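You operate a simulated robot arm through the tools that you are given. There is no shell and no other tool. Be economical: measure what you need, move in short steps, check, and stop when the job is done.

Carry out the task below with a simulated robot arm. There is one attempt and no reset: what you move stays moved.

## Task
Press the zero key of the drive unit two times. Put the sign block that says "Filled" from the top of the brown table on the flange there and the sign block that says "Drained" on top of the green ring there. Take the labelled small meter from the back of the blue table and leave it on the red field of the sorting table. Close the table drawer. Put one of the registers from the top of the stock table on top of the grey sleeve there. Take the thick orange pad on the top of the stock table and put it away on the shelf under the register table. Press the page key three times. Press the high key three times. Switch the brake lever off. Any order will do. Set down upright: sign block, labelled small meter. The brake lever goes to its stop.

Only the result counts: the job must be done as asked and must still hold three seconds after the hand-in. Knocking over, shifting, dropping, spilling or breaking anything else fails it.

## Robot
A 7-joint arm with a vacuum gripper on a trunk, on a base that drives. Base frame: it is fixed to the floor where the robot stands at the start and does not move with it; the origin is under the middle of the robot, x ahead of it, y to its left, z up. Lengths are in mm, angles in rad, forces in N, time in s.
Its first joint turns from -2.601 to 2.601 rad. Places, roughly: brake lever [-2900, 400, 700]; flange (15x15x3 cm) [700, 2300, 800]; green ring (8x8x4 cm) [1200, 1900, 800]; grey sleeve (7x7x6 cm) [-4600, -1400, 900]; high key [-2000, 500, 1300]; labelled small meter [-4000, -1000, 1000]; page key [-2300, 200, 1300]; red field of the sorting table [-2100, -2200, 800]; register [-4750, -2000, 1000]; shelf under the register table [1200, 100, 300]; sign block [1000, 2000, 750]; table drawer [-4300, -1900, 800]; thick orange pad (8x6x4 cm) [-5100, -1800, 900]; zero key of the drive unit [1000, 0, 1100]. Payload 1.06 kg.
Tool frame: the origin (TCP) lies in the middle of the cups' lips, and z points out of the cups. The gripper has 1 cup of 24 mm across, covering 24 by 24 mm (tool x, y); the bellows give 8 mm. With the vacuum on, a cup seals on a smooth face that it is pressed against (1 to 4 N); it does not hold porous or soft things. The pull reaches 23 N.
Orientation is that of the tool frame in the base frame, as [roll, pitch, yaw] about the fixed x, y, z axes, in that order (R = Rz(yaw) Ry(pitch) Rx(roll)). With the cups facing straight down, the tool's x points along the base's -x, its y along +y and its z along -z.

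## Interface
- The arm moves only by the tool send_rows. Its argument "moves" is a list of rows, each a list of 3 entries, a list of its own where there are three numbers: the shift along the base's x, y, z in mm, then the turn, a rotation vector about the base's x, y, z in rad, then the vacuum: 1 switches it on, 0 off. In form: [[[x, y, z], [rx, ry, rz], valve], ...]. A call has 1 to 12 rows; each row shifts and turns the commanded pose from where the row before left it. A row lasts 0.2 s, in which the tool goes at most 50 mm and 0.15 rad; a call with a longer step from one row to the next is refused whole, and so is a gripper value outside its range. A pose out of reach is approached as far as the arm can. The call stops where the force on the tool passes 40 N (or 10 N more than at its start, if that is more) or the arm is blocked; 0.2 s more then pass. The pull builds up within a second once a cup has sealed. Time passes only in rows, and 0.2 s behind the last, so rows that do not move give it time. The reply holds the time, the measured pose of the TCP, the force on the tool along the base axes and the pull of the vacuum, in the units named above and with some noise, with the torque about the TCP (base axes, N m) and any sound that the robot's microphone picked up.
- Cameras (640 x 400 px; columns grow to the right, rows downward): "scene" is now at [37.5, 162.6, 1588.9]; the picture's right is [-0.06, -1.00, 0.00], its down [-0.67, 0.04, -0.74] and it looks along [0.74, -0.04, -0.67] (base axes); focal length 285 px, centre (320, 200). "wrist" rides on the gripper at [78, 19, -96] in the tool frame; the picture's right is [-0.24, 0.97, 0.00], its down [-0.71, -0.17, -0.69] and it looks along [-0.67, -0.16, 0.73] (tool axes); focal length 243 px, centre (320, 200). There is no depth. A picture from a camera that has moved, and an enlarged one, comes with that camera's place and axes in the base frame and with its lens.
- grab_frame(camera): a new picture of that camera. The clock stands still meanwhile.
- slide_trunk(by): slides the trunk up (or, below 0, down) by that many mm; the arm and the scene camera ride with it, the base frame stays. It gives what a move gives, with no picture.
- base_move(legs): drives the robot by 1 to 6 legs, each [ahead, turn to the left] in mm and rad, along the robot's own axes; the way and the turn of a leg run together, so that a leg with both is an arc; at most 1500 mm and 3.142 rad a leg. The arm and the cameras ride along, it lands a little off, and it stops where it bumps. It gives what a move gives.
- pan_tilt(pan, tilt): turns the head with the scene camera to pan (to the left, within 2.705 rad either way) and tilt (down, from -0.506 to 1.204), counted from straight ahead of the robot. It gives what a move gives.
- inspect(camera, box): a new picture of the part [left, top, right, bottom] of that camera's present view, enlarged. The clock stands still meanwhile.
- sign_off(): hands the job in; it is judged then, once.

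Work in short steps. Places have to be worked out from the pictures, the camera data and where the tool is seen: move nearer, look again, correct. Check each grasp and each placing, and mend what went wrong. You have 217 turns and 218 pictures in all, those below and enlarged ones among them. Switch the vacuum off and draw the arm clear of the work before you hand the job in, unless the task says otherwise; then end with one line.

The tools are called as name(argument=value, ...) on one line, values as JSON. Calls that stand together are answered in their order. send_rows: Moves the arm, as the interface text tells. Its arguments: {"type":"object","properties":{"moves":{"type":"array"}},"required":["moves"]} The other tools are called the same way: slide_trunk (by) slides the trunk up or down; base_move (legs) drives the base; pan_tilt (pan, tilt) turns the head that bears the scene camera; grab_frame (camera) takes a picture; inspect (camera, box) takes an enlarged picture of a part of a camera's view; sign_off () hands the job in.

At the start:

```text
clock: 0.0
ee_pos: [738.0, -56.9, 999.5]
tcp_rot: [-3.14, 0.0, 3.14]
wrist_force: [-0.4, 1.0, 0.0]
wrist_torque: [0.01, -0.01, 0.01]
pull: 0.1
trunk travel left (down, up): [-650.0, 60.0]
robot x, y, heading: [4.7, -2.2, 0.002]
head pan, tilt: [-0.056, 0.74]
```

scene: 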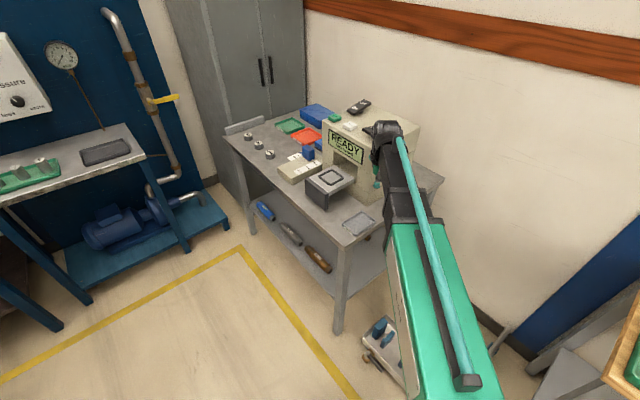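
wrist: 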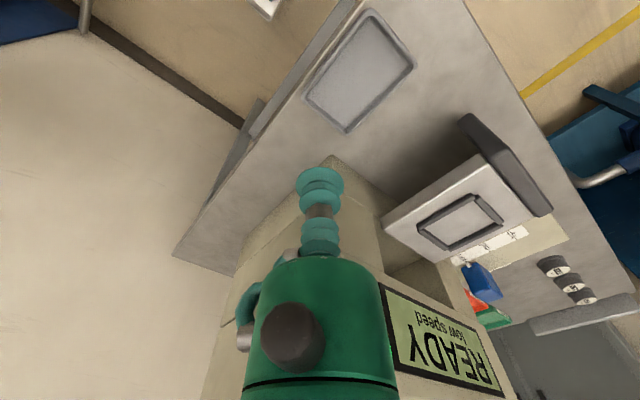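

I start by looking at the drive unit closely to find the zero key.

inspect(camera="scene", box=[220, 80, 460, 240])

inspect(camera="wrist", box=[160, 120, 560, 370])

```text
2.50 times, centred on (340, 160) of scene
camera zoom: at [37.5, 162.6, 1588.9], right [-0.06, -1.0, 0.0], down [-0.67, 0.04, -0.74], along [0.74, -0.04, -0.67], focal length 712 px, centre (270, 300)
```

zoom: 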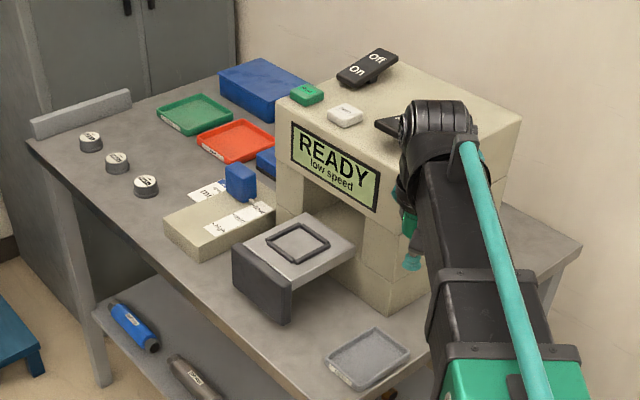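

```text
1.60 times, centred on (360, 245) of wrist
camera zoom: at [659.9, -38.4, 1094.6], right [0.24, 0.97, 0.0], down [0.71, -0.17, 0.69], along [0.67, -0.16, -0.73], focal length 388 px, centre (256, 128)
```

zoom: 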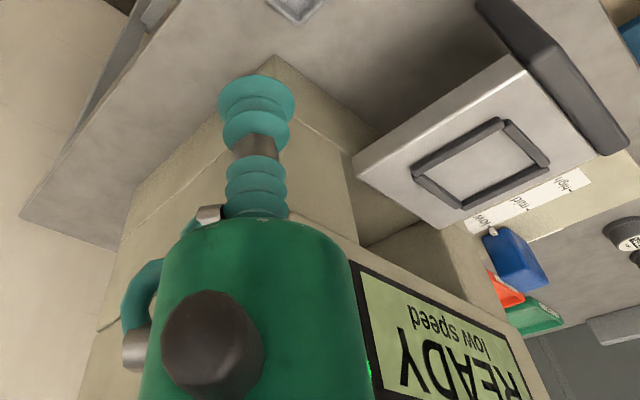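

Two keys and a rocker are on top; I zoom in on their labels.

inspect(camera="scene", box=[318, 95, 382, 135])

send_rows(moves=[[[-30, 0, 40], [0, 0, 0], 0], [[-30, 0, 40], [0, 0, 0], 0], [[0, 0, 48], [0, 0, 0], 0], [[0, 0, 48], [0, 0, 0], 0], [[0, 0, 48], [0, 0, 0], 0]])

grab_frame(camera="wrist")

grab_frame(camera="scene")

```text
10.00 times, centred on (350, 115) of scene
camera zoom: at [37.5, 162.6, 1588.9], right [-0.06, -1.0, 0.0], down [-0.67, 0.04, -0.74], along [0.74, -0.04, -0.67], focal length 2848 px, centre (20, 1050)
```

zoom: 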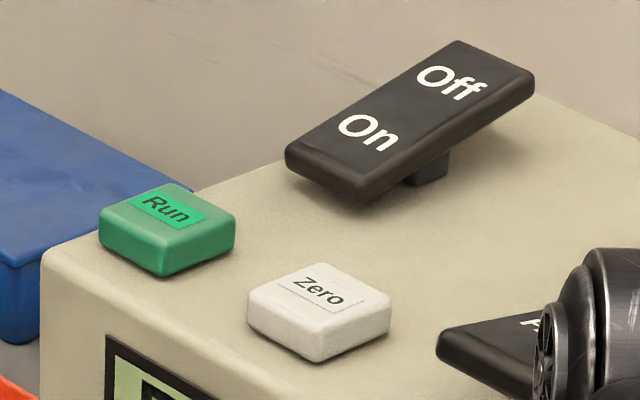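

```text
clock: 1.2
ee_pos: [678.6, -57.9, 1222.2]
tcp_rot: [3.14, 0.0, 3.141]
wrist_force: [0.3, 1.0, 0.3]
wrist_torque: [-0.02, 0.03, -0.01]
pull: 0.0
trunk travel left (down, up): [-650.0, 60.0]
robot x, y, heading: [1.4, -0.0, -0.001]
head pan, tilt: [-0.056, 0.74]
```

```text
212 pictures are left
camera wrist: at [601.4, -39.0, 1316.7], right [0.24, 0.97, 0.0], down [0.71, -0.17, 0.68], along [0.67, -0.16, -0.73], focal length 243 px, centre (320, 200)
```

wrist: 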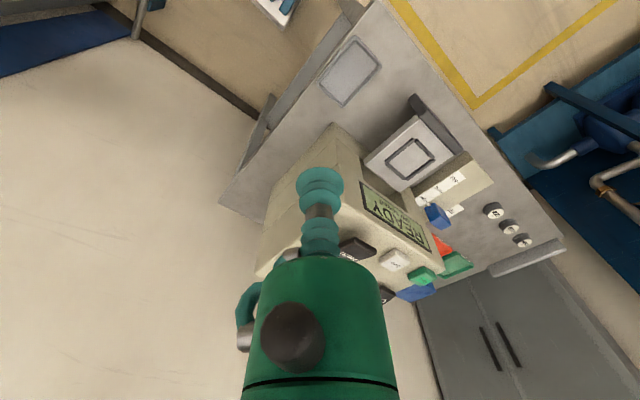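

```text
211 pictures are left
camera scene: at [37.4, 162.6, 1588.9], right [-0.06, -1.0, 0.0], down [-0.67, 0.04, -0.74], along [0.74, -0.04, -0.67], focal length 285 px, centre (320, 200)
```

scene: 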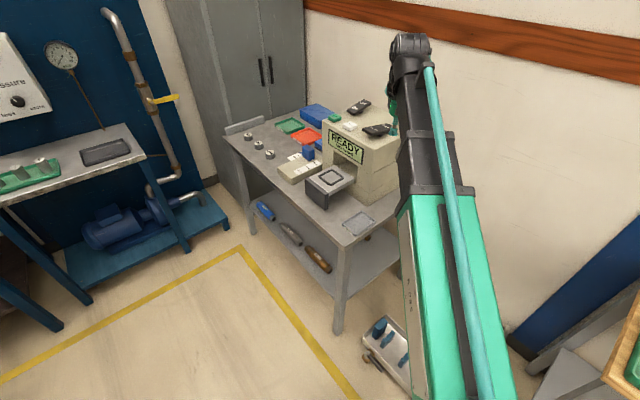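

Zero is the white key at about (980, 0, 1094). I drive a bit nearer so that it is well within reach.

base_move(legs=[[150, 0]])

send_rows(moves=[[[30, 30, -10], [0, 0, 0], 0], [[30, 27, 0], [0, 0, 0], 0]])

grab_frame(camera="wrist")

inspect(camera="scene", box=[240, 100, 480, 250])

```text
clock: 2.6
ee_pos: [804.2, -67.7, 1221.6]
tcp_rot: [-3.141, 0.0, 3.12]
wrist_force: [1.0, -0.2, 0.1]
wrist_torque: [0.03, 0.01, 0.01]
pull: 0.1
trunk travel left (down, up): [-650.0, 60.0]
robot x, y, heading: [126.3, 6.3, -0.029]
head pan, tilt: [-0.056, 0.74]
stopped in leg 1: the robot was blocked; the commanded pose is now the measured one
```

```text
clock: 3.2
ee_pos: [865.7, -12.4, 1209.1]
tcp_rot: [-3.141, 0.0, 3.118]
wrist_force: [0.5, 0.5, -0.3]
wrist_torque: [-0.01, -0.01, -0.02]
pull: 0.1
trunk travel left (down, up): [-650.0, 60.0]
robot x, y, heading: [128.1, 7.8, -0.027]
head pan, tilt: [-0.056, 0.74]
```

```text
210 pictures are left
camera wrist: at [788.9, 8.5, 1304.5], right [0.26, 0.97, 0.0], down [0.7, -0.19, 0.68], along [0.66, -0.18, -0.73], focal length 243 px, centre (320, 200)
```

wrist: 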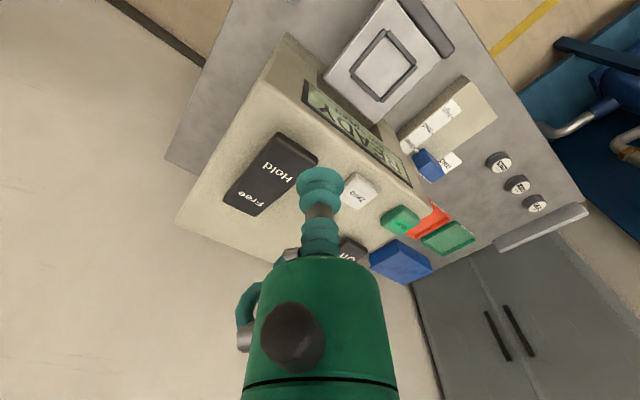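

```text
2.67 times, centred on (360, 175) of scene
camera zoom: at [169.1, 171.9, 1588.8], right [-0.08, -1.0, 0.0], down [-0.67, 0.06, -0.74], along [0.74, -0.06, -0.68], focal length 760 px, centre (213, 267)
```

zoom: 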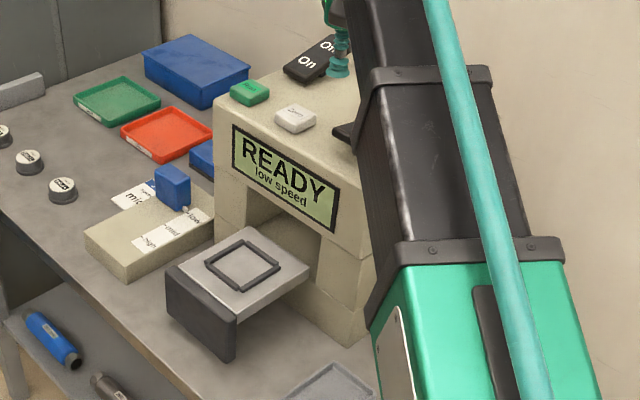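

Triangulation gives the Zero key top at (979, 4, 1091). I move above it at z≈1120 and check; also look down at the floor where the base was blocked.

send_rows(moves=[[[45, 6, -20], [0, 0, 0], 0], [[40, 6, -20], [0, 0, 0], 0], [[28, 4, -25], [0, 0, 0], 0], [[0, 0, -22], [0, 0, 0], 0]])

grab_frame(camera="wrist")

grab_frame(camera="scene")

```text
clock: 4.2
ee_pos: [977.0, 6.5, 1121.8]
tcp_rot: [-3.141, 0.0, 3.118]
wrist_force: [-0.4, -0.3, 0.0]
wrist_torque: [-0.01, 0.0, -0.02]
pull: 0.0
trunk travel left (down, up): [-650.0, 60.0]
robot x, y, heading: [127.2, 11.8, -0.032]
head pan, tilt: [-0.056, 0.74]
```

```text
208 pictures are left
camera wrist: at [900.2, 27.0, 1215.9], right [0.26, 0.97, 0.0], down [0.7, -0.19, 0.68], along [0.66, -0.18, -0.73], focal length 243 px, centre (320, 200)
```

wrist: 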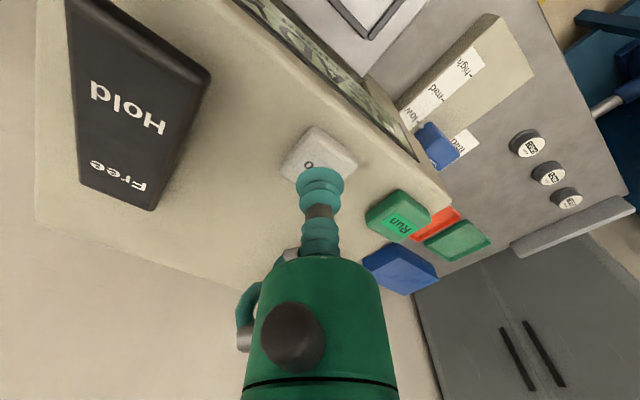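

```text
207 pictures are left
camera scene: at [168.9, 171.4, 1588.9], right [-0.08, -1.0, 0.0], down [-0.67, 0.06, -0.74], along [0.74, -0.06, -0.67], focal length 285 px, centre (320, 200)
```

scene: 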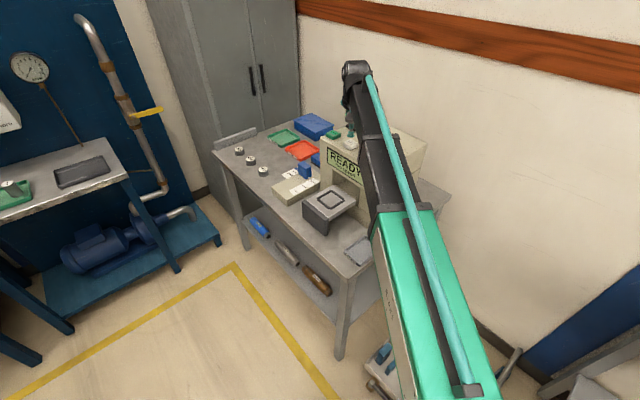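

The cup is right above Zero. I press down in small steps and read the force.

send_rows(moves=[[[0, 0, -18], [0, 0, 0], 0], [[0, 0, -8], [0, 0, 0], 0], [[0, 0, -5], [0, 0, 0], 0], [[0, 0, -4], [0, 0, 0], 0]])

```text
clock: 5.2
ee_pos: [976.7, 7.2, 1089.2]
tcp_rot: [3.14, 0.0, 3.122]
wrist_force: [1.0, -0.2, -0.3]
wrist_torque: [0.01, -0.03, 0.02]
pull: 0.1
trunk travel left (down, up): [-650.0, 60.0]
robot x, y, heading: [128.8, 11.8, -0.028]
head pan, tilt: [-0.056, 0.74]
```

No contact yet at z≈1089; I go on down.

send_rows(moves=[[[0, 0, -4], [0, 0, 0], 0], [[0, 0, -4], [0, 0, 0], 0]])

```text
clock: 5.8
ee_pos: [977.6, 6.6, 1080.6]
tcp_rot: [3.141, -0.001, 3.122]
wrist_force: [-0.2, 1.6, 2.3]
wrist_torque: [-0.05, 0.0, 0.02]
pull: 0.1
trunk travel left (down, up): [-650.0, 60.0]
robot x, y, heading: [123.6, 11.6, -0.024]
head pan, tilt: [-0.056, 0.74]
heard: click
```

A click at 2.3 N. I lift off and press again the same way.

send_rows(moves=[[[0, 0, 15], [0, 0, 0], 0], [[0, 0, 0], [0, 0, 0], 0]])

send_rows(moves=[[[0, 0, -7], [0, 0, 0], 0], [[0, 0, -4], [0, 0, 0], 0], [[0, 0, -4], [0, 0, 0], 0]])

send_rows(moves=[[[0, 0, 20], [0, 0, 0], 0], [[0, 0, 45], [0, 0, 0], 0], [[0, 0, 45], [0, 0, 0], 0]])

grab_frame(camera="wrist")

```text
clock: 6.4
ee_pos: [976.9, 4.5, 1096.5]
tcp_rot: [-3.141, 0.0, 3.12]
wrist_force: [0.0, 0.5, -0.2]
wrist_torque: [0.0, -0.05, -0.02]
pull: 0.0
trunk travel left (down, up): [-650.0, 60.0]
robot x, y, heading: [126.0, 9.4, -0.029]
head pan, tilt: [-0.056, 0.74]
```

```text
clock: 7.2
ee_pos: [979.2, 5.8, 1080.6]
tcp_rot: [-3.141, 0.0, 3.12]
wrist_force: [-0.2, 0.0, 2.2]
wrist_torque: [0.0, 0.02, 0.01]
pull: 0.1
trunk travel left (down, up): [-650.0, 60.0]
robot x, y, heading: [127.4, 7.3, -0.025]
head pan, tilt: [-0.056, 0.74]
heard: click
```

```text
clock: 8.0
ee_pos: [979.2, 4.8, 1190.6]
tcp_rot: [3.141, 0.0, 3.122]
wrist_force: [-1.1, -0.5, 0.5]
wrist_torque: [0.06, -0.03, 0.01]
pull: 0.0
trunk travel left (down, up): [-650.0, 60.0]
robot x, y, heading: [123.0, 9.2, -0.025]
head pan, tilt: [-0.056, 0.74]
```

```text
206 pictures are left
camera wrist: at [901.9, 26.7, 1285.9], right [0.26, 0.97, 0.0], down [0.7, -0.19, 0.68], along [0.66, -0.18, -0.73], focal length 243 px, centre (320, 200)
```

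wrist: 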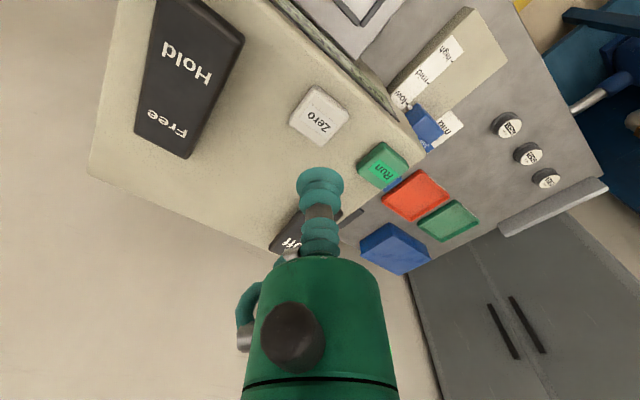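

Two clicks, so Zero is done. I draw the arm back, back away from the table and look left toward the brown table.

send_rows(moves=[[[-45, 0, 20], [0, 0, 0], 0], [[-48, 0, 10], [0, 0, 0], 0], [[-48, 0, 0], [0, 0, 0], 0], [[-48, 0, 0], [0, 0, 0], 0], [[-48, 0, 0], [0, 0, 0], 0], [[-40, 0, 0], [0, 0, 0], 0]])

base_move(legs=[[-250, 0]])

pan_tilt(pan=1.1, tilt=0.5)

grab_frame(camera="scene")

pan_tilt(pan=-0.2, tilt=1.0)

grab_frame(camera="scene")

```text
clock: 9.2
ee_pos: [753.7, 8.5, 1223.5]
tcp_rot: [-3.139, 0.011, 3.119]
wrist_force: [8.0, 0.1, -13.4]
wrist_torque: [-0.22, -0.33, -0.16]
pull: 0.1
out of reach, approached as far as the arm can: row 6
trunk travel left (down, up): [-650.0, 60.0]
robot x, y, heading: [126.4, 12.4, -0.034]
head pan, tilt: [-0.056, 0.74]
stopped in row 6: the force on the tool passed its limit at 61 N (the readings are from after the stop); the commanded pose is now the measured one
```

```text
clock: 11.1
ee_pos: [495.8, 19.0, 1223.6]
tcp_rot: [-3.141, 0.012, 3.127]
wrist_force: [13.9, 1.0, -28.4]
wrist_torque: [-0.23, -1.09, -0.11]
pull: 0.0
trunk travel left (down, up): [-650.0, 60.0]
robot x, y, heading: [-130.3, 15.4, -0.019]
head pan, tilt: [-0.056, 0.74]
```

```text
clock: 12.4
ee_pos: [498.0, 19.0, 1224.0]
tcp_rot: [3.141, 0.012, 3.127]
wrist_force: [10.0, -0.2, -22.3]
wrist_torque: [-0.14, -0.77, -0.03]
pull: 0.1
trunk travel left (down, up): [-650.0, 60.0]
robot x, y, heading: [-128.0, 19.2, -0.021]
head pan, tilt: [1.1, 0.499]
```

```text
205 pictures are left
camera scene: at [-126.7, 264.4, 1610.0], right [0.88, -0.47, 0.0], down [-0.23, -0.42, -0.88], along [0.42, 0.77, -0.48], focal length 285 px, centre (320, 200)
```

scene: 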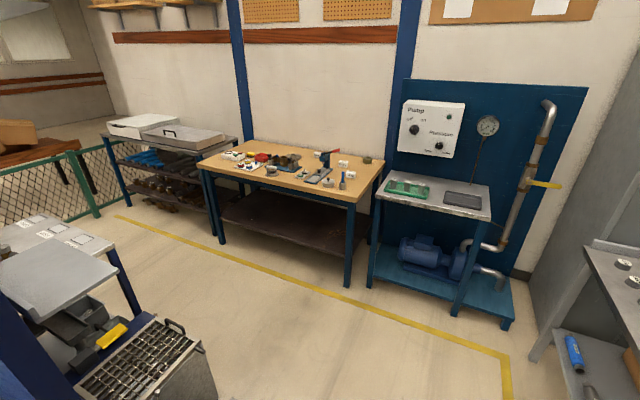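

```text
clock: 13.9
ee_pos: [497.9, 18.0, 1224.2]
tcp_rot: [3.141, 0.014, 3.127]
wrist_force: [10.9, 0.9, -22.0]
wrist_torque: [-0.24, -0.93, -0.16]
pull: 0.0
trunk travel left (down, up): [-650.0, 60.0]
robot x, y, heading: [-125.4, 15.7, -0.024]
head pan, tilt: [-0.201, 1.0]
```

```text
204 pictures are left
camera scene: at [-101.7, 169.0, 1569.0], right [-0.22, -0.98, 0.0], down [-0.82, 0.18, -0.54], along [0.53, -0.12, -0.84], focal length 285 px, centre (320, 200)
```

scene: 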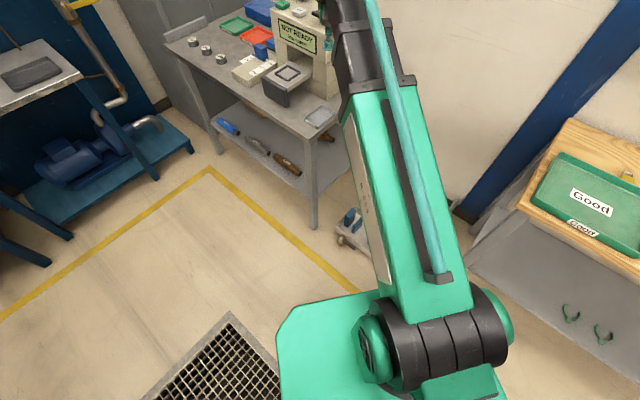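

The tool shows a standing force from being drawn in too far; I ease it outward. The display also changed, so I zoom in on it.

send_rows(moves=[[[20, 0, 0], [0, 0, 0], 0], [[30, 0, 0], [0, 0, 0], 0], [[20, 0, 0], [0, 0, 0], 0]])

inspect(camera="scene", box=[230, 0, 350, 75])

```text
clock: 14.7
ee_pos: [568.2, 20.0, 1223.5]
tcp_rot: [3.14, 0.014, 3.126]
wrist_force: [-0.4, -0.1, 0.2]
wrist_torque: [0.01, 0.0, -0.02]
pull: 0.0
trunk travel left (down, up): [-650.0, 60.0]
robot x, y, heading: [-126.9, 18.8, -0.02]
head pan, tilt: [-0.201, 1.0]
```

```text
5.33 times, centred on (290, 38) of scene
camera zoom: at [-101.6, 169.0, 1568.9], right [-0.22, -0.98, 0.0], down [-0.82, 0.18, -0.54], along [0.53, -0.12, -0.84], focal length 1519 px, centre (480, 1067)
```

zoom: 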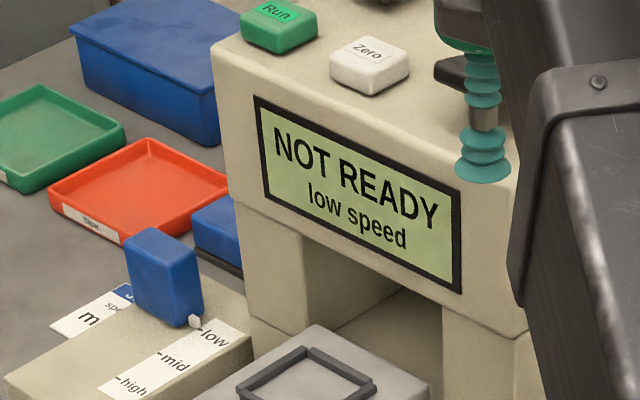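

I look closely at the small trolley by the table leg to see whether the earlier block involved it.

inspect(camera="scene", box=[280, 160, 400, 260])

pan_tilt(pan=-0.7, tilt=0.9)

grab_frame(camera="scene")

```text
4.00 times, centred on (340, 210) of scene
camera zoom: at [-101.6, 169.0, 1568.9], right [-0.22, -0.98, 0.0], down [-0.82, 0.18, -0.54], along [0.53, -0.12, -0.84], focal length 1139 px, centre (240, 160)
```

zoom: 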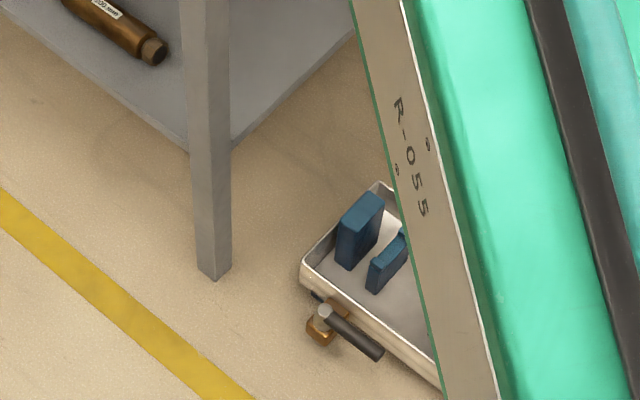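

```text
clock: 15.6
ee_pos: [568.5, 20.2, 1222.9]
tcp_rot: [-3.141, 0.013, 3.126]
wrist_force: [0.8, -0.4, 0.0]
wrist_torque: [0.0, 0.03, 0.01]
pull: 0.0
trunk travel left (down, up): [-650.0, 60.0]
robot x, y, heading: [-127.7, 16.5, -0.02]
head pan, tilt: [-0.7, 0.901]
```

```text
201 pictures are left
camera scene: at [-112.9, 134.5, 1576.2], right [-0.66, -0.75, 0.0], down [-0.59, 0.52, -0.62], along [0.47, -0.41, -0.78], focal length 285 px, centre (320, 200)
```

scene: 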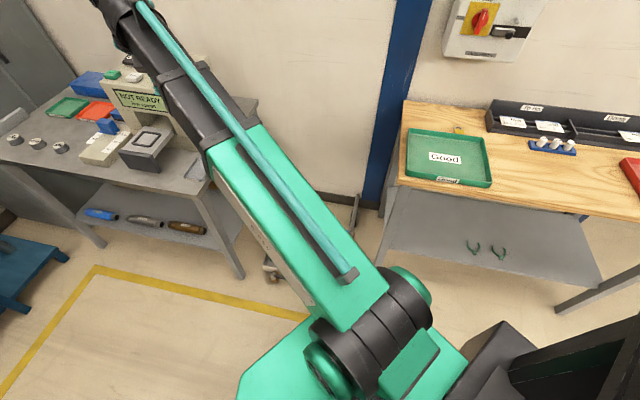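

The trolley is undisturbed. Brown table's front edge runs about (54,2580)–(766,1466), so I drive to roughly (350, 900) first and look again.

base_move(legs=[[0, 1.09], [950, 0], [0, -0.5]])

pan_tilt(pan=0.5, tilt=0.5)

grab_frame(camera="scene")

```text
clock: 24.7
ee_pos: [883.1, 1226.6, 1223.4]
tcp_rot: [-3.142, 0.01, -2.559]
wrist_force: [0.2, -0.3, -0.1]
wrist_torque: [-0.01, 0.05, 0.01]
pull: 0.0
trunk travel left (down, up): [-650.0, 60.0]
robot x, y, heading: [311.2, 830.2, 0.579]
head pan, tilt: [-0.7, 0.901]
```

```text
clock: 26.1
ee_pos: [883.1, 1226.1, 1223.1]
tcp_rot: [3.14, 0.012, -2.558]
wrist_force: [0.8, 0.1, 0.5]
wrist_torque: [0.01, 0.0, -0.01]
pull: 0.1
trunk travel left (down, up): [-650.0, 60.0]
robot x, y, heading: [310.0, 832.1, 0.576]
head pan, tilt: [0.499, 0.499]
```

```text
200 pictures are left
camera scene: at [222.1, 1026.0, 1610.0], right [0.88, -0.47, 0.0], down [-0.23, -0.42, -0.88], along [0.42, 0.77, -0.48], focal length 285 px, centre (320, 200)
```

scene: 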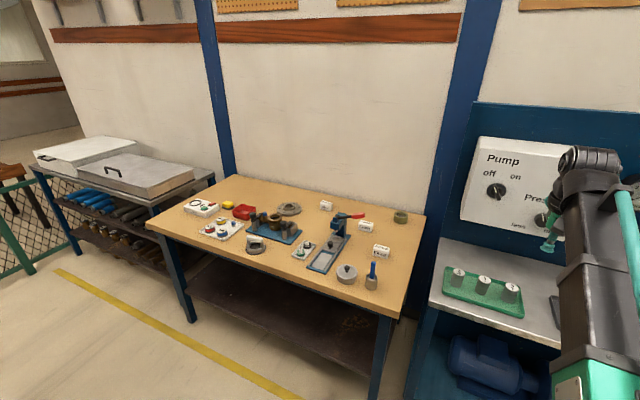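

inspect(camera="scene", box=[170, 160, 290, 260])

inspect(camera="scene", box=[280, 185, 430, 300])

```text
4.00 times, centred on (230, 210) of scene
camera zoom: at [222.1, 1026.0, 1610.0], right [0.88, -0.47, 0.0], down [-0.23, -0.42, -0.88], along [0.42, 0.77, -0.48], focal length 1139 px, centre (680, 160)
```

zoom: 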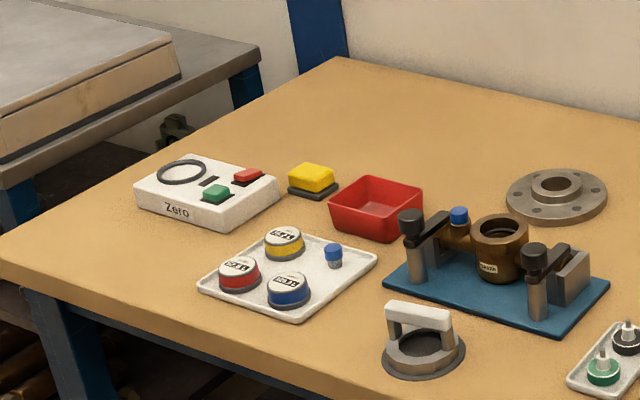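

```text
3.48 times, centred on (355, 242) of scene
camera zoom: at [222.1, 1026.0, 1610.0], right [0.88, -0.47, 0.0], down [-0.23, -0.42, -0.88], along [0.42, 0.77, -0.48], focal length 991 px, centre (198, 52)
```

zoom: 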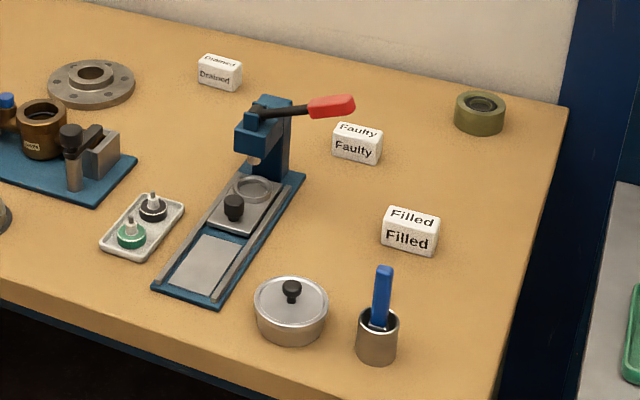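

Filled is at about (942,1780), Drained (925,2239), ring (1220,1958), flange (729,2311). Before driving in I check what stands to the left.

pan_tilt(pan=1.4, tilt=0.8)

grab_frame(camera="scene")

```text
clock: 27.3
ee_pos: [884.3, 1225.7, 1224.9]
tcp_rot: [3.141, 0.012, -2.556]
wrist_force: [-0.5, -0.5, 0.0]
wrist_torque: [0.0, -0.01, 0.03]
pull: 0.0
trunk travel left (down, up): [-650.0, 60.0]
robot x, y, heading: [309.8, 833.9, 0.58]
head pan, tilt: [1.4, 0.799]
```

```text
197 pictures are left
camera scene: at [147.0, 1020.1, 1584.1], right [0.92, 0.39, 0.0], down [0.28, -0.66, -0.7], along [-0.28, 0.64, -0.72], focal length 285 px, centre (320, 200)
```

scene: 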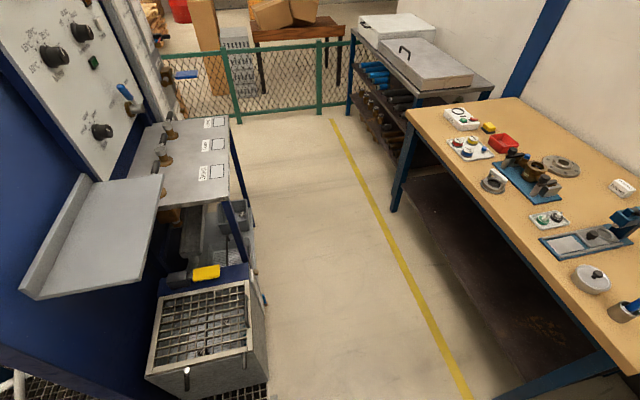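

The crate's nearest corner is at x≈-220, so there's room. I drive to about (256,1406) facing the table, then inspect before the final approach.

base_move(legs=[[0, 1.085], [577, 0], [0, -1.02]])

pan_tilt(pan=0.0, tilt=0.7)

grab_frame(camera="scene")

```text
clock: 35.9
ee_pos: [832.9, 1812.0, 1223.0]
tcp_rot: [-3.141, 0.012, -2.541]
wrist_force: [0.3, 0.1, 0.3]
wrist_torque: [0.01, -0.02, -0.01]
pull: 0.1
trunk travel left (down, up): [-650.0, 60.0]
robot x, y, heading: [268.4, 1404.2, 0.599]
head pan, tilt: [1.4, 0.799]
```

```text
clock: 37.4
ee_pos: [834.6, 1810.9, 1223.0]
tcp_rot: [3.141, 0.011, -2.542]
wrist_force: [-0.4, 0.1, -0.4]
wrist_torque: [-0.02, 0.02, -0.03]
pull: 0.1
trunk travel left (down, up): [-650.0, 60.0]
robot x, y, heading: [266.0, 1408.1, 0.6]
head pan, tilt: [0.0, 0.7]
```

```text
196 pictures are left
camera scene: at [204.1, 1566.0, 1592.3], right [0.56, -0.83, 0.0], down [-0.53, -0.36, -0.76], along [0.63, 0.43, -0.64], focal length 285 px, centre (320, 200)
```

scene: 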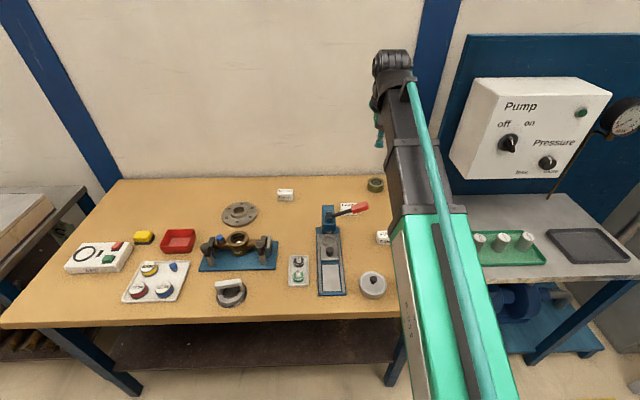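

I advance 145 mm straight to the table to bring the ring within ~955 mm.

base_move(legs=[[0, 0.03], [145, 0]])

grab_frame(camera="wrist")

grab_frame(camera="scene")

```text
clock: 39.1
ee_pos: [935.9, 1915.1, 1222.2]
tcp_rot: [3.141, 0.011, -2.505]
wrist_force: [1.0, -0.3, -0.2]
wrist_torque: [0.01, 0.02, 0.03]
pull: 0.1
trunk travel left (down, up): [-650.0, 60.0]
robot x, y, heading: [386.0, 1486.6, 0.63]
head pan, tilt: [0.0, 0.7]
```

```text
195 pictures are left
camera wrist: at [861.9, 1883.7, 1316.2], right [-0.39, 0.92, 0.0], down [0.67, 0.28, 0.69], along [0.64, 0.27, -0.72], focal length 243 px, centre (320, 200)
```

wrist: 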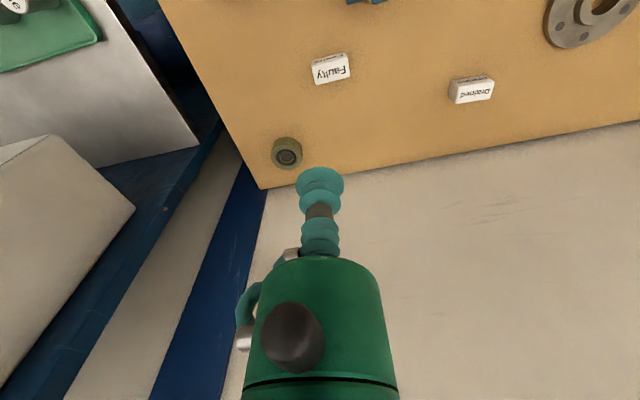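

```text
194 pictures are left
camera scene: at [316.0, 1649.1, 1592.3], right [0.59, -0.81, 0.0], down [-0.52, -0.38, -0.76], along [0.62, 0.45, -0.64], focal length 285 px, centre (320, 200)
```

scene: 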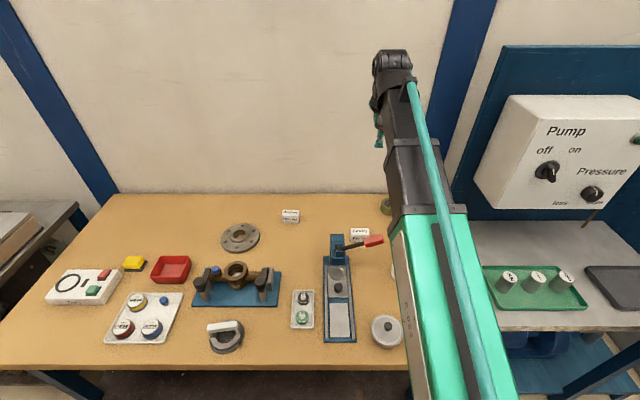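

Triangulation puts the table a bit higher: ring top ≈(1153,1929,870). I move over the Filled block, estimated (905,1741), at z≈1050 and look.

send_rows(moves=[[[-8, -44, -10], [0, 0, 0], 0], [[-8, -44, -15], [0, 0, 0], 0], [[-8, -44, -15], [0, 0, 0], 0], [[-7, -42, -20], [0, 0, 0], 0], [[0, 0, -45], [0, 0, 0], 0], [[0, 0, -45], [0, 0, 0], 0]])

grab_frame(camera="wrist")

grab_frame(camera="scene")

```text
clock: 40.5
ee_pos: [902.3, 1738.9, 1072.8]
tcp_rot: [3.14, 0.01, -2.507]
wrist_force: [0.0, -0.3, 0.5]
wrist_torque: [-0.02, -0.01, -0.03]
pull: 0.1
trunk travel left (down, up): [-650.0, 60.0]
robot x, y, heading: [385.4, 1492.3, 0.633]
head pan, tilt: [0.0, 0.7]
```

```text
193 pictures are left
camera wrist: at [828.3, 1707.7, 1166.1], right [-0.39, 0.92, 0.0], down [0.67, 0.28, 0.69], along [0.64, 0.27, -0.72], focal length 243 px, centre (320, 200)
```

wrist: 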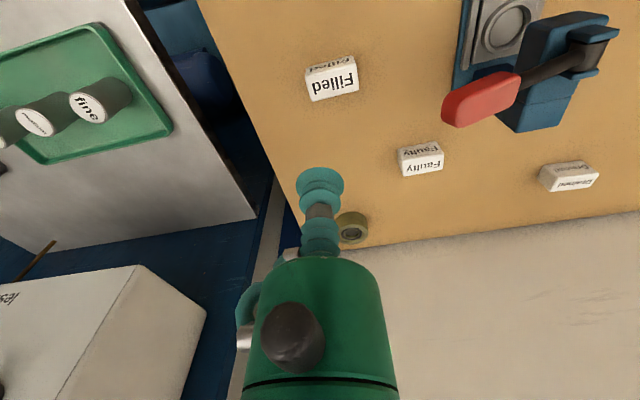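

```text
192 pictures are left
camera scene: at [315.1, 1648.4, 1592.4], right [0.59, -0.81, 0.0], down [-0.52, -0.38, -0.76], along [0.62, 0.45, -0.64], focal length 285 px, centre (320, 200)
```

scene: 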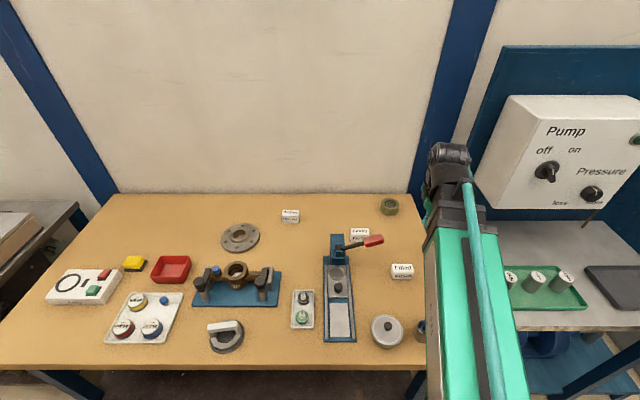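

Filled's top is at about (914,1763,852). I descend to z≈890 above it and check alignment.

send_rows(moves=[[[6, 12, -40], [0, 0, 0], 0], [[6, 12, -45], [0, 0, 0], 0], [[0, 0, -45], [0, 0, 0], 0], [[0, 0, -45], [0, 0, 0], 0]])

grab_frame(camera="wrist")

```text
clock: 41.5
ee_pos: [917.3, 1765.7, 897.7]
tcp_rot: [-3.14, 0.011, -2.506]
wrist_force: [0.2, -0.4, -0.8]
wrist_torque: [0.03, 0.01, -0.04]
pull: 0.0
trunk travel left (down, up): [-650.0, 60.0]
robot x, y, heading: [380.9, 1490.7, 0.629]
head pan, tilt: [0.0, 0.7]
```

```text
191 pictures are left
camera wrist: at [842.1, 1733.0, 990.4], right [-0.39, 0.92, 0.0], down [0.66, 0.28, 0.69], along [0.64, 0.27, -0.72], focal length 243 px, centre (320, 200)
```

wrist: 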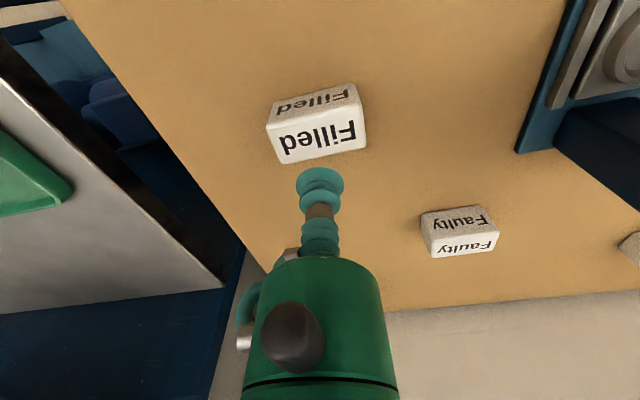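

Alignment is good. I switch the vacuum on and descend gently to contact.

send_rows(moves=[[[0, 0, -30], [0, 0, 0], 1], [[0, 0, -10], [0, 0, 0], 1], [[0, 0, -6], [0, 0, 0], 1], [[0, 0, -4], [0, 0, 0], 1]])

```text
clock: 42.5
ee_pos: [916.8, 1766.4, 847.8]
tcp_rot: [-3.14, 0.013, -2.508]
wrist_force: [0.4, 0.4, 0.7]
wrist_torque: [0.01, -0.01, -0.01]
pull: 0.1
trunk travel left (down, up): [-650.0, 60.0]
robot x, y, heading: [382.8, 1488.5, 0.629]
head pan, tilt: [0.0, 0.7]
```

send_rows(moves=[[[0, 0, -4], [0, 0, 0], 1], [[0, 0, -4], [0, 0, 0], 1], [[0, 0, 0], [0, 0, 0], 1]])

```text
clock: 43.3
ee_pos: [915.7, 1764.7, 840.5]
tcp_rot: [-3.139, 0.015, -2.505]
wrist_force: [3.1, 4.0, 15.5]
wrist_torque: [-0.02, -0.03, 0.0]
pull: 23.4
trunk travel left (down, up): [-650.0, 60.0]
robot x, y, heading: [382.0, 1487.2, 0.626]
head pan, tilt: [0.0, 0.7]
```

Sealed with 23 N pull. I lift straight up in steps and look.

send_rows(moves=[[[0, 0, 5], [0, 0, 0], 1], [[0, 0, 15], [0, 0, 0], 1], [[0, 0, 40], [0, 0, 0], 1], [[0, 0, 45], [0, 0, 0], 1], [[0, 0, 45], [0, 0, 0], 1], [[0, 0, 45], [0, 0, 0], 1]])

grab_frame(camera="wrist")

grab_frame(camera="scene")

```text
clock: 44.7
ee_pos: [918.9, 1767.0, 1037.5]
tcp_rot: [3.141, 0.009, -2.506]
wrist_force: [-0.6, 0.0, -1.2]
wrist_torque: [0.01, 0.02, 0.0]
pull: 23.2
trunk travel left (down, up): [-650.0, 60.0]
robot x, y, heading: [385.6, 1489.5, 0.634]
head pan, tilt: [0.0, 0.7]
```

```text
190 pictures are left
camera wrist: at [844.9, 1735.2, 1131.2], right [-0.39, 0.92, 0.0], down [0.67, 0.28, 0.69], along [0.64, 0.27, -0.72], focal length 243 px, centre (320, 200)
```

wrist: 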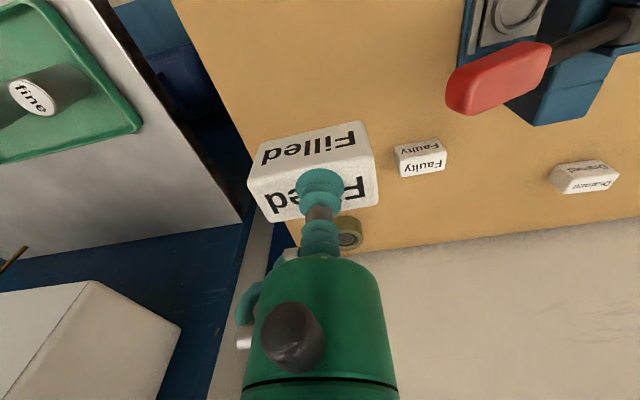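

```text
189 pictures are left
camera scene: at [314.8, 1648.2, 1592.3], right [0.59, -0.81, 0.0], down [-0.52, -0.38, -0.77], along [0.62, 0.45, -0.64], focal length 285 px, centre (320, 200)
```

scene: 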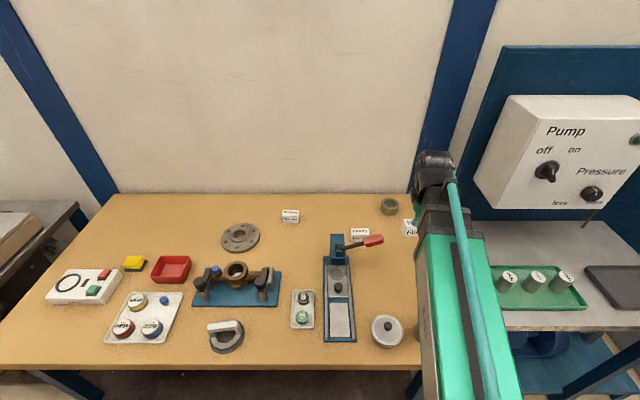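

Firm grip. I raise to 1120 and carry the block toward the flange (≈(709,2290)), stopping short to look at it.

send_rows(moves=[[[0, 0, 42], [0, 0, 0], 1], [[0, 0, 42], [0, 0, 0], 1], [[-18, 45, 0], [0, 0, 0], 1], [[-18, 45, 0], [0, 0, 0], 1], [[-18, 45, 0], [0, 0, 0], 1], [[-18, 45, 0], [0, 0, 0], 1], [[-18, 45, 0], [0, 0, 0], 1], [[-18, 45, 0], [0, 0, 0], 1], [[-18, 45, 0], [0, 0, 0], 1], [[-18, 45, 0], [0, 0, 0], 1]])

grab_frame(camera="wrist")

```text
clock: 46.9
ee_pos: [772.1, 2123.6, 1118.7]
tcp_rot: [-3.141, 0.012, -2.509]
wrist_force: [0.7, 0.2, -0.9]
wrist_torque: [0.03, -0.01, 0.0]
pull: 22.5
trunk travel left (down, up): [-650.0, 60.0]
robot x, y, heading: [384.4, 1490.2, 0.629]
head pan, tilt: [0.0, 0.7]
```

```text
188 pictures are left
camera wrist: at [697.6, 2091.6, 1212.0], right [-0.39, 0.92, 0.0], down [0.66, 0.28, 0.69], along [0.64, 0.27, -0.72], focal length 243 px, centre (320, 200)
```

wrist: 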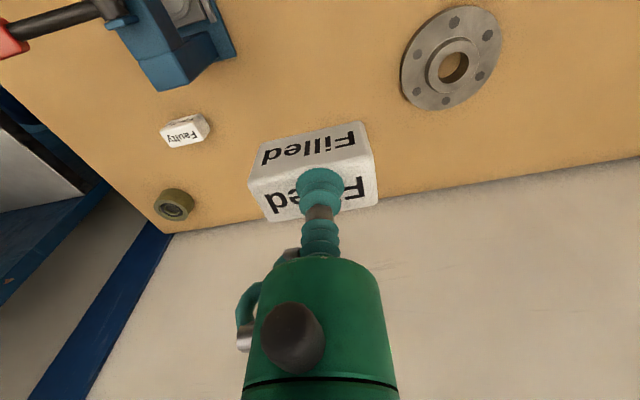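

I zoom on the flange to judge the hole and the hub.

inspect(camera="wrist", box=[380, 0, 540, 120])

```text
3.33 times, centred on (460, 60) of wrist
camera zoom: at [697.6, 2091.6, 1212.0], right [-0.39, 0.92, 0.0], down [0.66, 0.28, 0.69], along [0.64, 0.27, -0.72], focal length 809 px, centre (-147, 667)
```

zoom: 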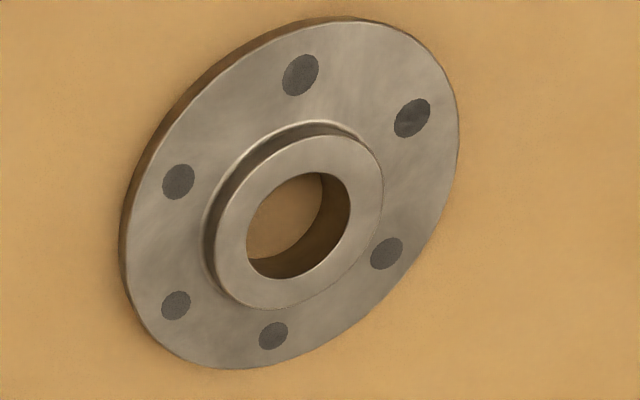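

Hub is ~75 mm with a ~45 mm bore and the block is ~60 mm long, so centring it on the hub is stable. I go over (717,2302) and descend to ~z 950.

send_rows(moves=[[[-13, 44, -15], [0, 0, 0], 1], [[-14, 45, -15], [0, 0, 0], 1], [[-14, 45, -25], [0, 0, 0], 1], [[-14, 44, -45], [0, 0, 0], 1], [[0, 0, -45], [0, 0, 0], 1]])

grab_frame(camera="wrist")

inspect(camera="scene", box=[190, 160, 310, 270])

```text
refused: row 3 steps farther than a row can; nothing moved
```

```text
186 pictures are left
camera wrist: at [697.6, 2091.6, 1212.0], right [-0.39, 0.92, 0.0], down [0.66, 0.28, 0.69], along [0.64, 0.27, -0.72], focal length 243 px, centre (320, 200)
```

wrist: 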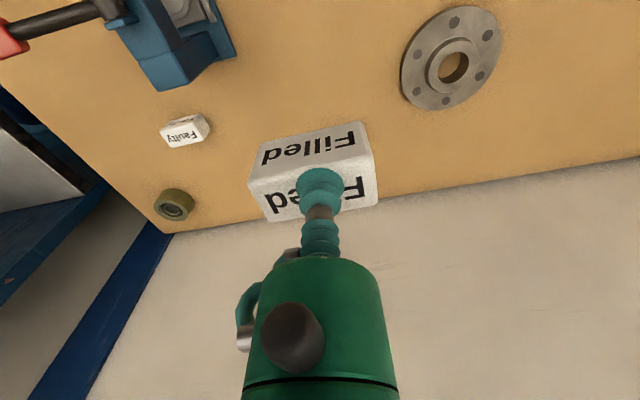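

```text
3.64 times, centred on (250, 215) of scene
camera zoom: at [314.7, 1649.0, 1592.2], right [0.59, -0.81, 0.0], down [-0.52, -0.38, -0.76], along [0.62, 0.45, -0.64], focal length 1036 px, centre (574, 146)
```

zoom: 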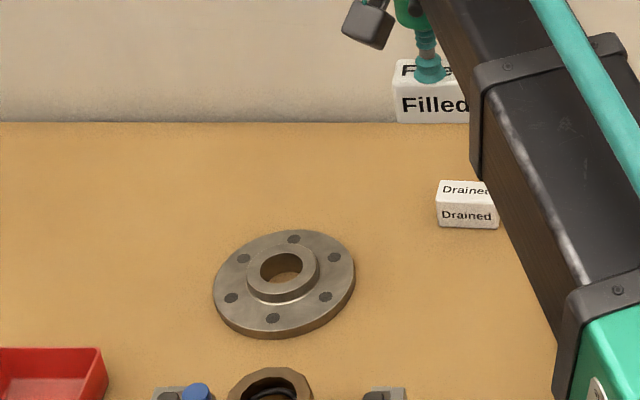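

Corrected: hub centre (719,2303), top z≈838. I resend with shorter rows.

send_rows(moves=[[[-11, 36, -15], [0, 0, 0], 1], [[-11, 36, -25], [0, 0, 0], 1], [[-11, 36, -30], [0, 0, 0], 1], [[-10, 36, -30], [0, 0, 0], 1], [[-10, 35, -30], [0, 0, 0], 1], [[0, 0, -40], [0, 0, 0], 1], [[0, 0, -20], [0, 0, 0], 1]])

grab_frame(camera="wrist")

inspect(camera="scene", box=[190, 160, 310, 270])

```text
clock: 48.5
ee_pos: [718.6, 2302.0, 925.8]
tcp_rot: [-3.138, 0.012, -2.507]
wrist_force: [-0.3, 0.6, 0.1]
wrist_torque: [-0.01, 0.04, -0.04]
pull: 22.6
trunk travel left (down, up): [-650.0, 60.0]
robot x, y, heading: [384.3, 1488.3, 0.627]
head pan, tilt: [0.0, 0.7]
```

```text
184 pictures are left
camera wrist: at [644.6, 2270.0, 1020.0], right [-0.39, 0.92, 0.0], down [0.67, 0.28, 0.69], along [0.64, 0.27, -0.72], focal length 243 px, centre (320, 200)
```

wrist: 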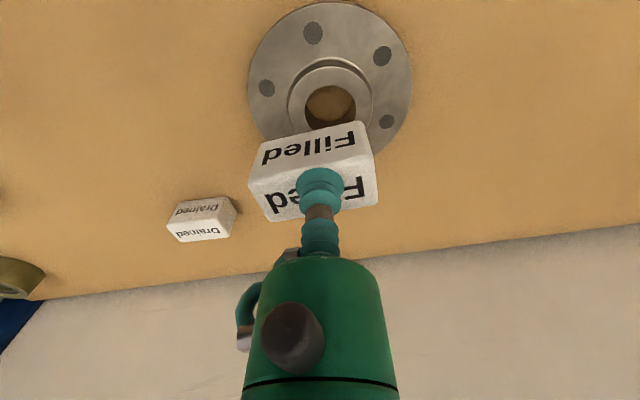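

```text
3.64 times, centred on (250, 215) of scene
camera zoom: at [315.0, 1648.5, 1592.3], right [0.59, -0.81, 0.0], down [-0.52, -0.38, -0.76], along [0.62, 0.45, -0.64], focal length 1036 px, centre (574, 146)
```

zoom: 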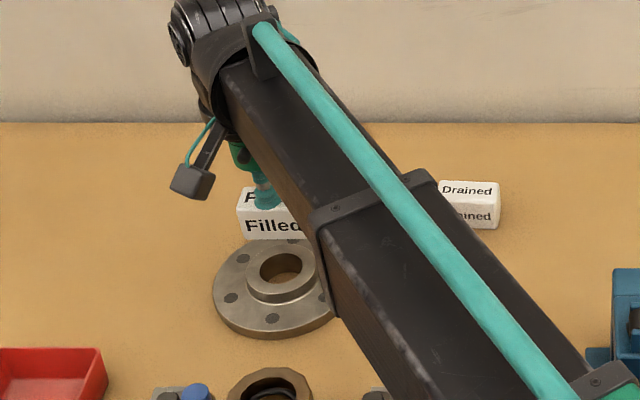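

Slight correction (-5,+3), then I lower slowly until contact.

send_rows(moves=[[[-4, 3, -25], [0, 0, 0], 1], [[0, 0, -8], [0, 0, 0], 1], [[0, 0, -4], [0, 0, 0], 1], [[0, 0, -4], [0, 0, 0], 1]])

```text
clock: 49.5
ee_pos: [716.0, 2305.6, 887.6]
tcp_rot: [-3.14, 0.013, -2.508]
wrist_force: [0.6, 1.1, -1.4]
wrist_torque: [-0.03, -0.03, 0.0]
pull: 22.6
trunk travel left (down, up): [-650.0, 60.0]
robot x, y, heading: [384.8, 1492.8, 0.629]
head pan, tilt: [0.0, 0.7]
```

send_rows(moves=[[[0, 0, -3], [0, 0, 0], 1], [[0, 0, -3], [0, 0, 0], 1], [[0, 0, -3], [0, 0, 0], 1]])

send_rows(moves=[[[0, 0, 0], [0, 0, 0], 1]])

inspect(camera="scene", box=[190, 160, 310, 270])

grab_frame(camera="wrist")

```text
clock: 50.3
ee_pos: [715.4, 2306.5, 879.2]
tcp_rot: [3.141, 0.012, -2.507]
wrist_force: [-0.4, -0.5, -0.7]
wrist_torque: [0.0, -0.01, 0.04]
pull: 22.6
trunk travel left (down, up): [-650.0, 60.0]
robot x, y, heading: [383.3, 1490.3, 0.628]
head pan, tilt: [0.0, 0.7]
```

```text
clock: 50.7
ee_pos: [714.1, 2306.2, 878.6]
tcp_rot: [-3.141, 0.014, -2.507]
wrist_force: [0.5, -0.6, -0.8]
wrist_torque: [-0.01, 0.03, 0.02]
pull: 23.3
trunk travel left (down, up): [-650.0, 60.0]
robot x, y, heading: [386.3, 1486.1, 0.629]
head pan, tilt: [0.0, 0.7]
```

```text
3.64 times, centred on (250, 215) of scene
camera zoom: at [314.9, 1648.4, 1592.3], right [0.59, -0.81, 0.0], down [-0.52, -0.38, -0.76], along [0.62, 0.45, -0.64], focal length 1036 px, centre (574, 146)
```

zoom: 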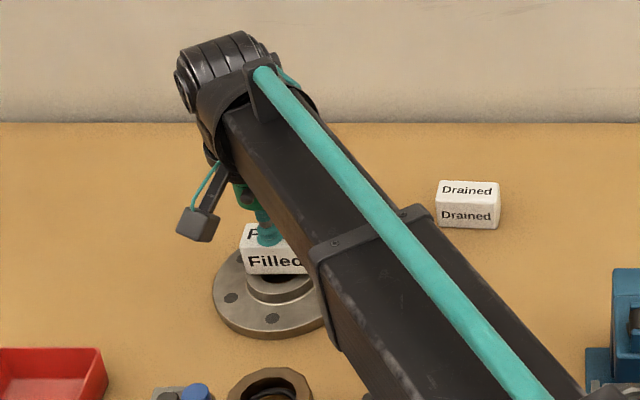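

```text
181 pictures are left
camera wrist: at [640.0, 2274.9, 972.7], right [-0.39, 0.92, 0.0], down [0.67, 0.28, 0.69], along [0.64, 0.27, -0.72], focal length 243 px, centre (320, 200)
```

wrist: 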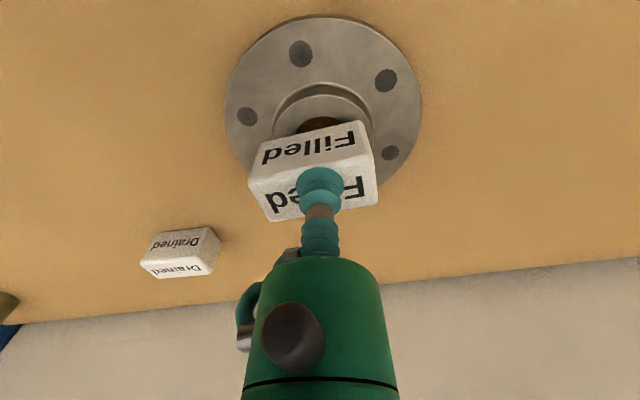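

Still a little above the hub and well centred; I lower on in small steps.

send_rows(moves=[[[0, 0, -3], [0, 0, 0], 1], [[0, 0, -3], [0, 0, 0], 1]])

send_rows(moves=[[[0, 0, -2], [0, 0, 0], 1], [[0, 0, -2], [0, 0, 0], 1]])

```text
clock: 51.3
ee_pos: [713.9, 2307.6, 872.4]
tcp_rot: [-3.141, 0.01, -2.505]
wrist_force: [-0.5, 0.9, 0.7]
wrist_torque: [0.0, -0.03, 0.0]
pull: 22.5
trunk travel left (down, up): [-650.0, 60.0]
robot x, y, heading: [382.7, 1490.7, 0.625]
head pan, tilt: [0.0, 0.7]
```

```text
clock: 51.9
ee_pos: [715.7, 2306.5, 868.9]
tcp_rot: [3.141, 0.013, -2.507]
wrist_force: [-0.3, 0.9, 8.5]
wrist_torque: [-0.04, 0.01, 0.02]
pull: 23.1
trunk travel left (down, up): [-650.0, 60.0]
robot x, y, heading: [387.1, 1489.0, 0.633]
head pan, tilt: [0.0, 0.7]
```

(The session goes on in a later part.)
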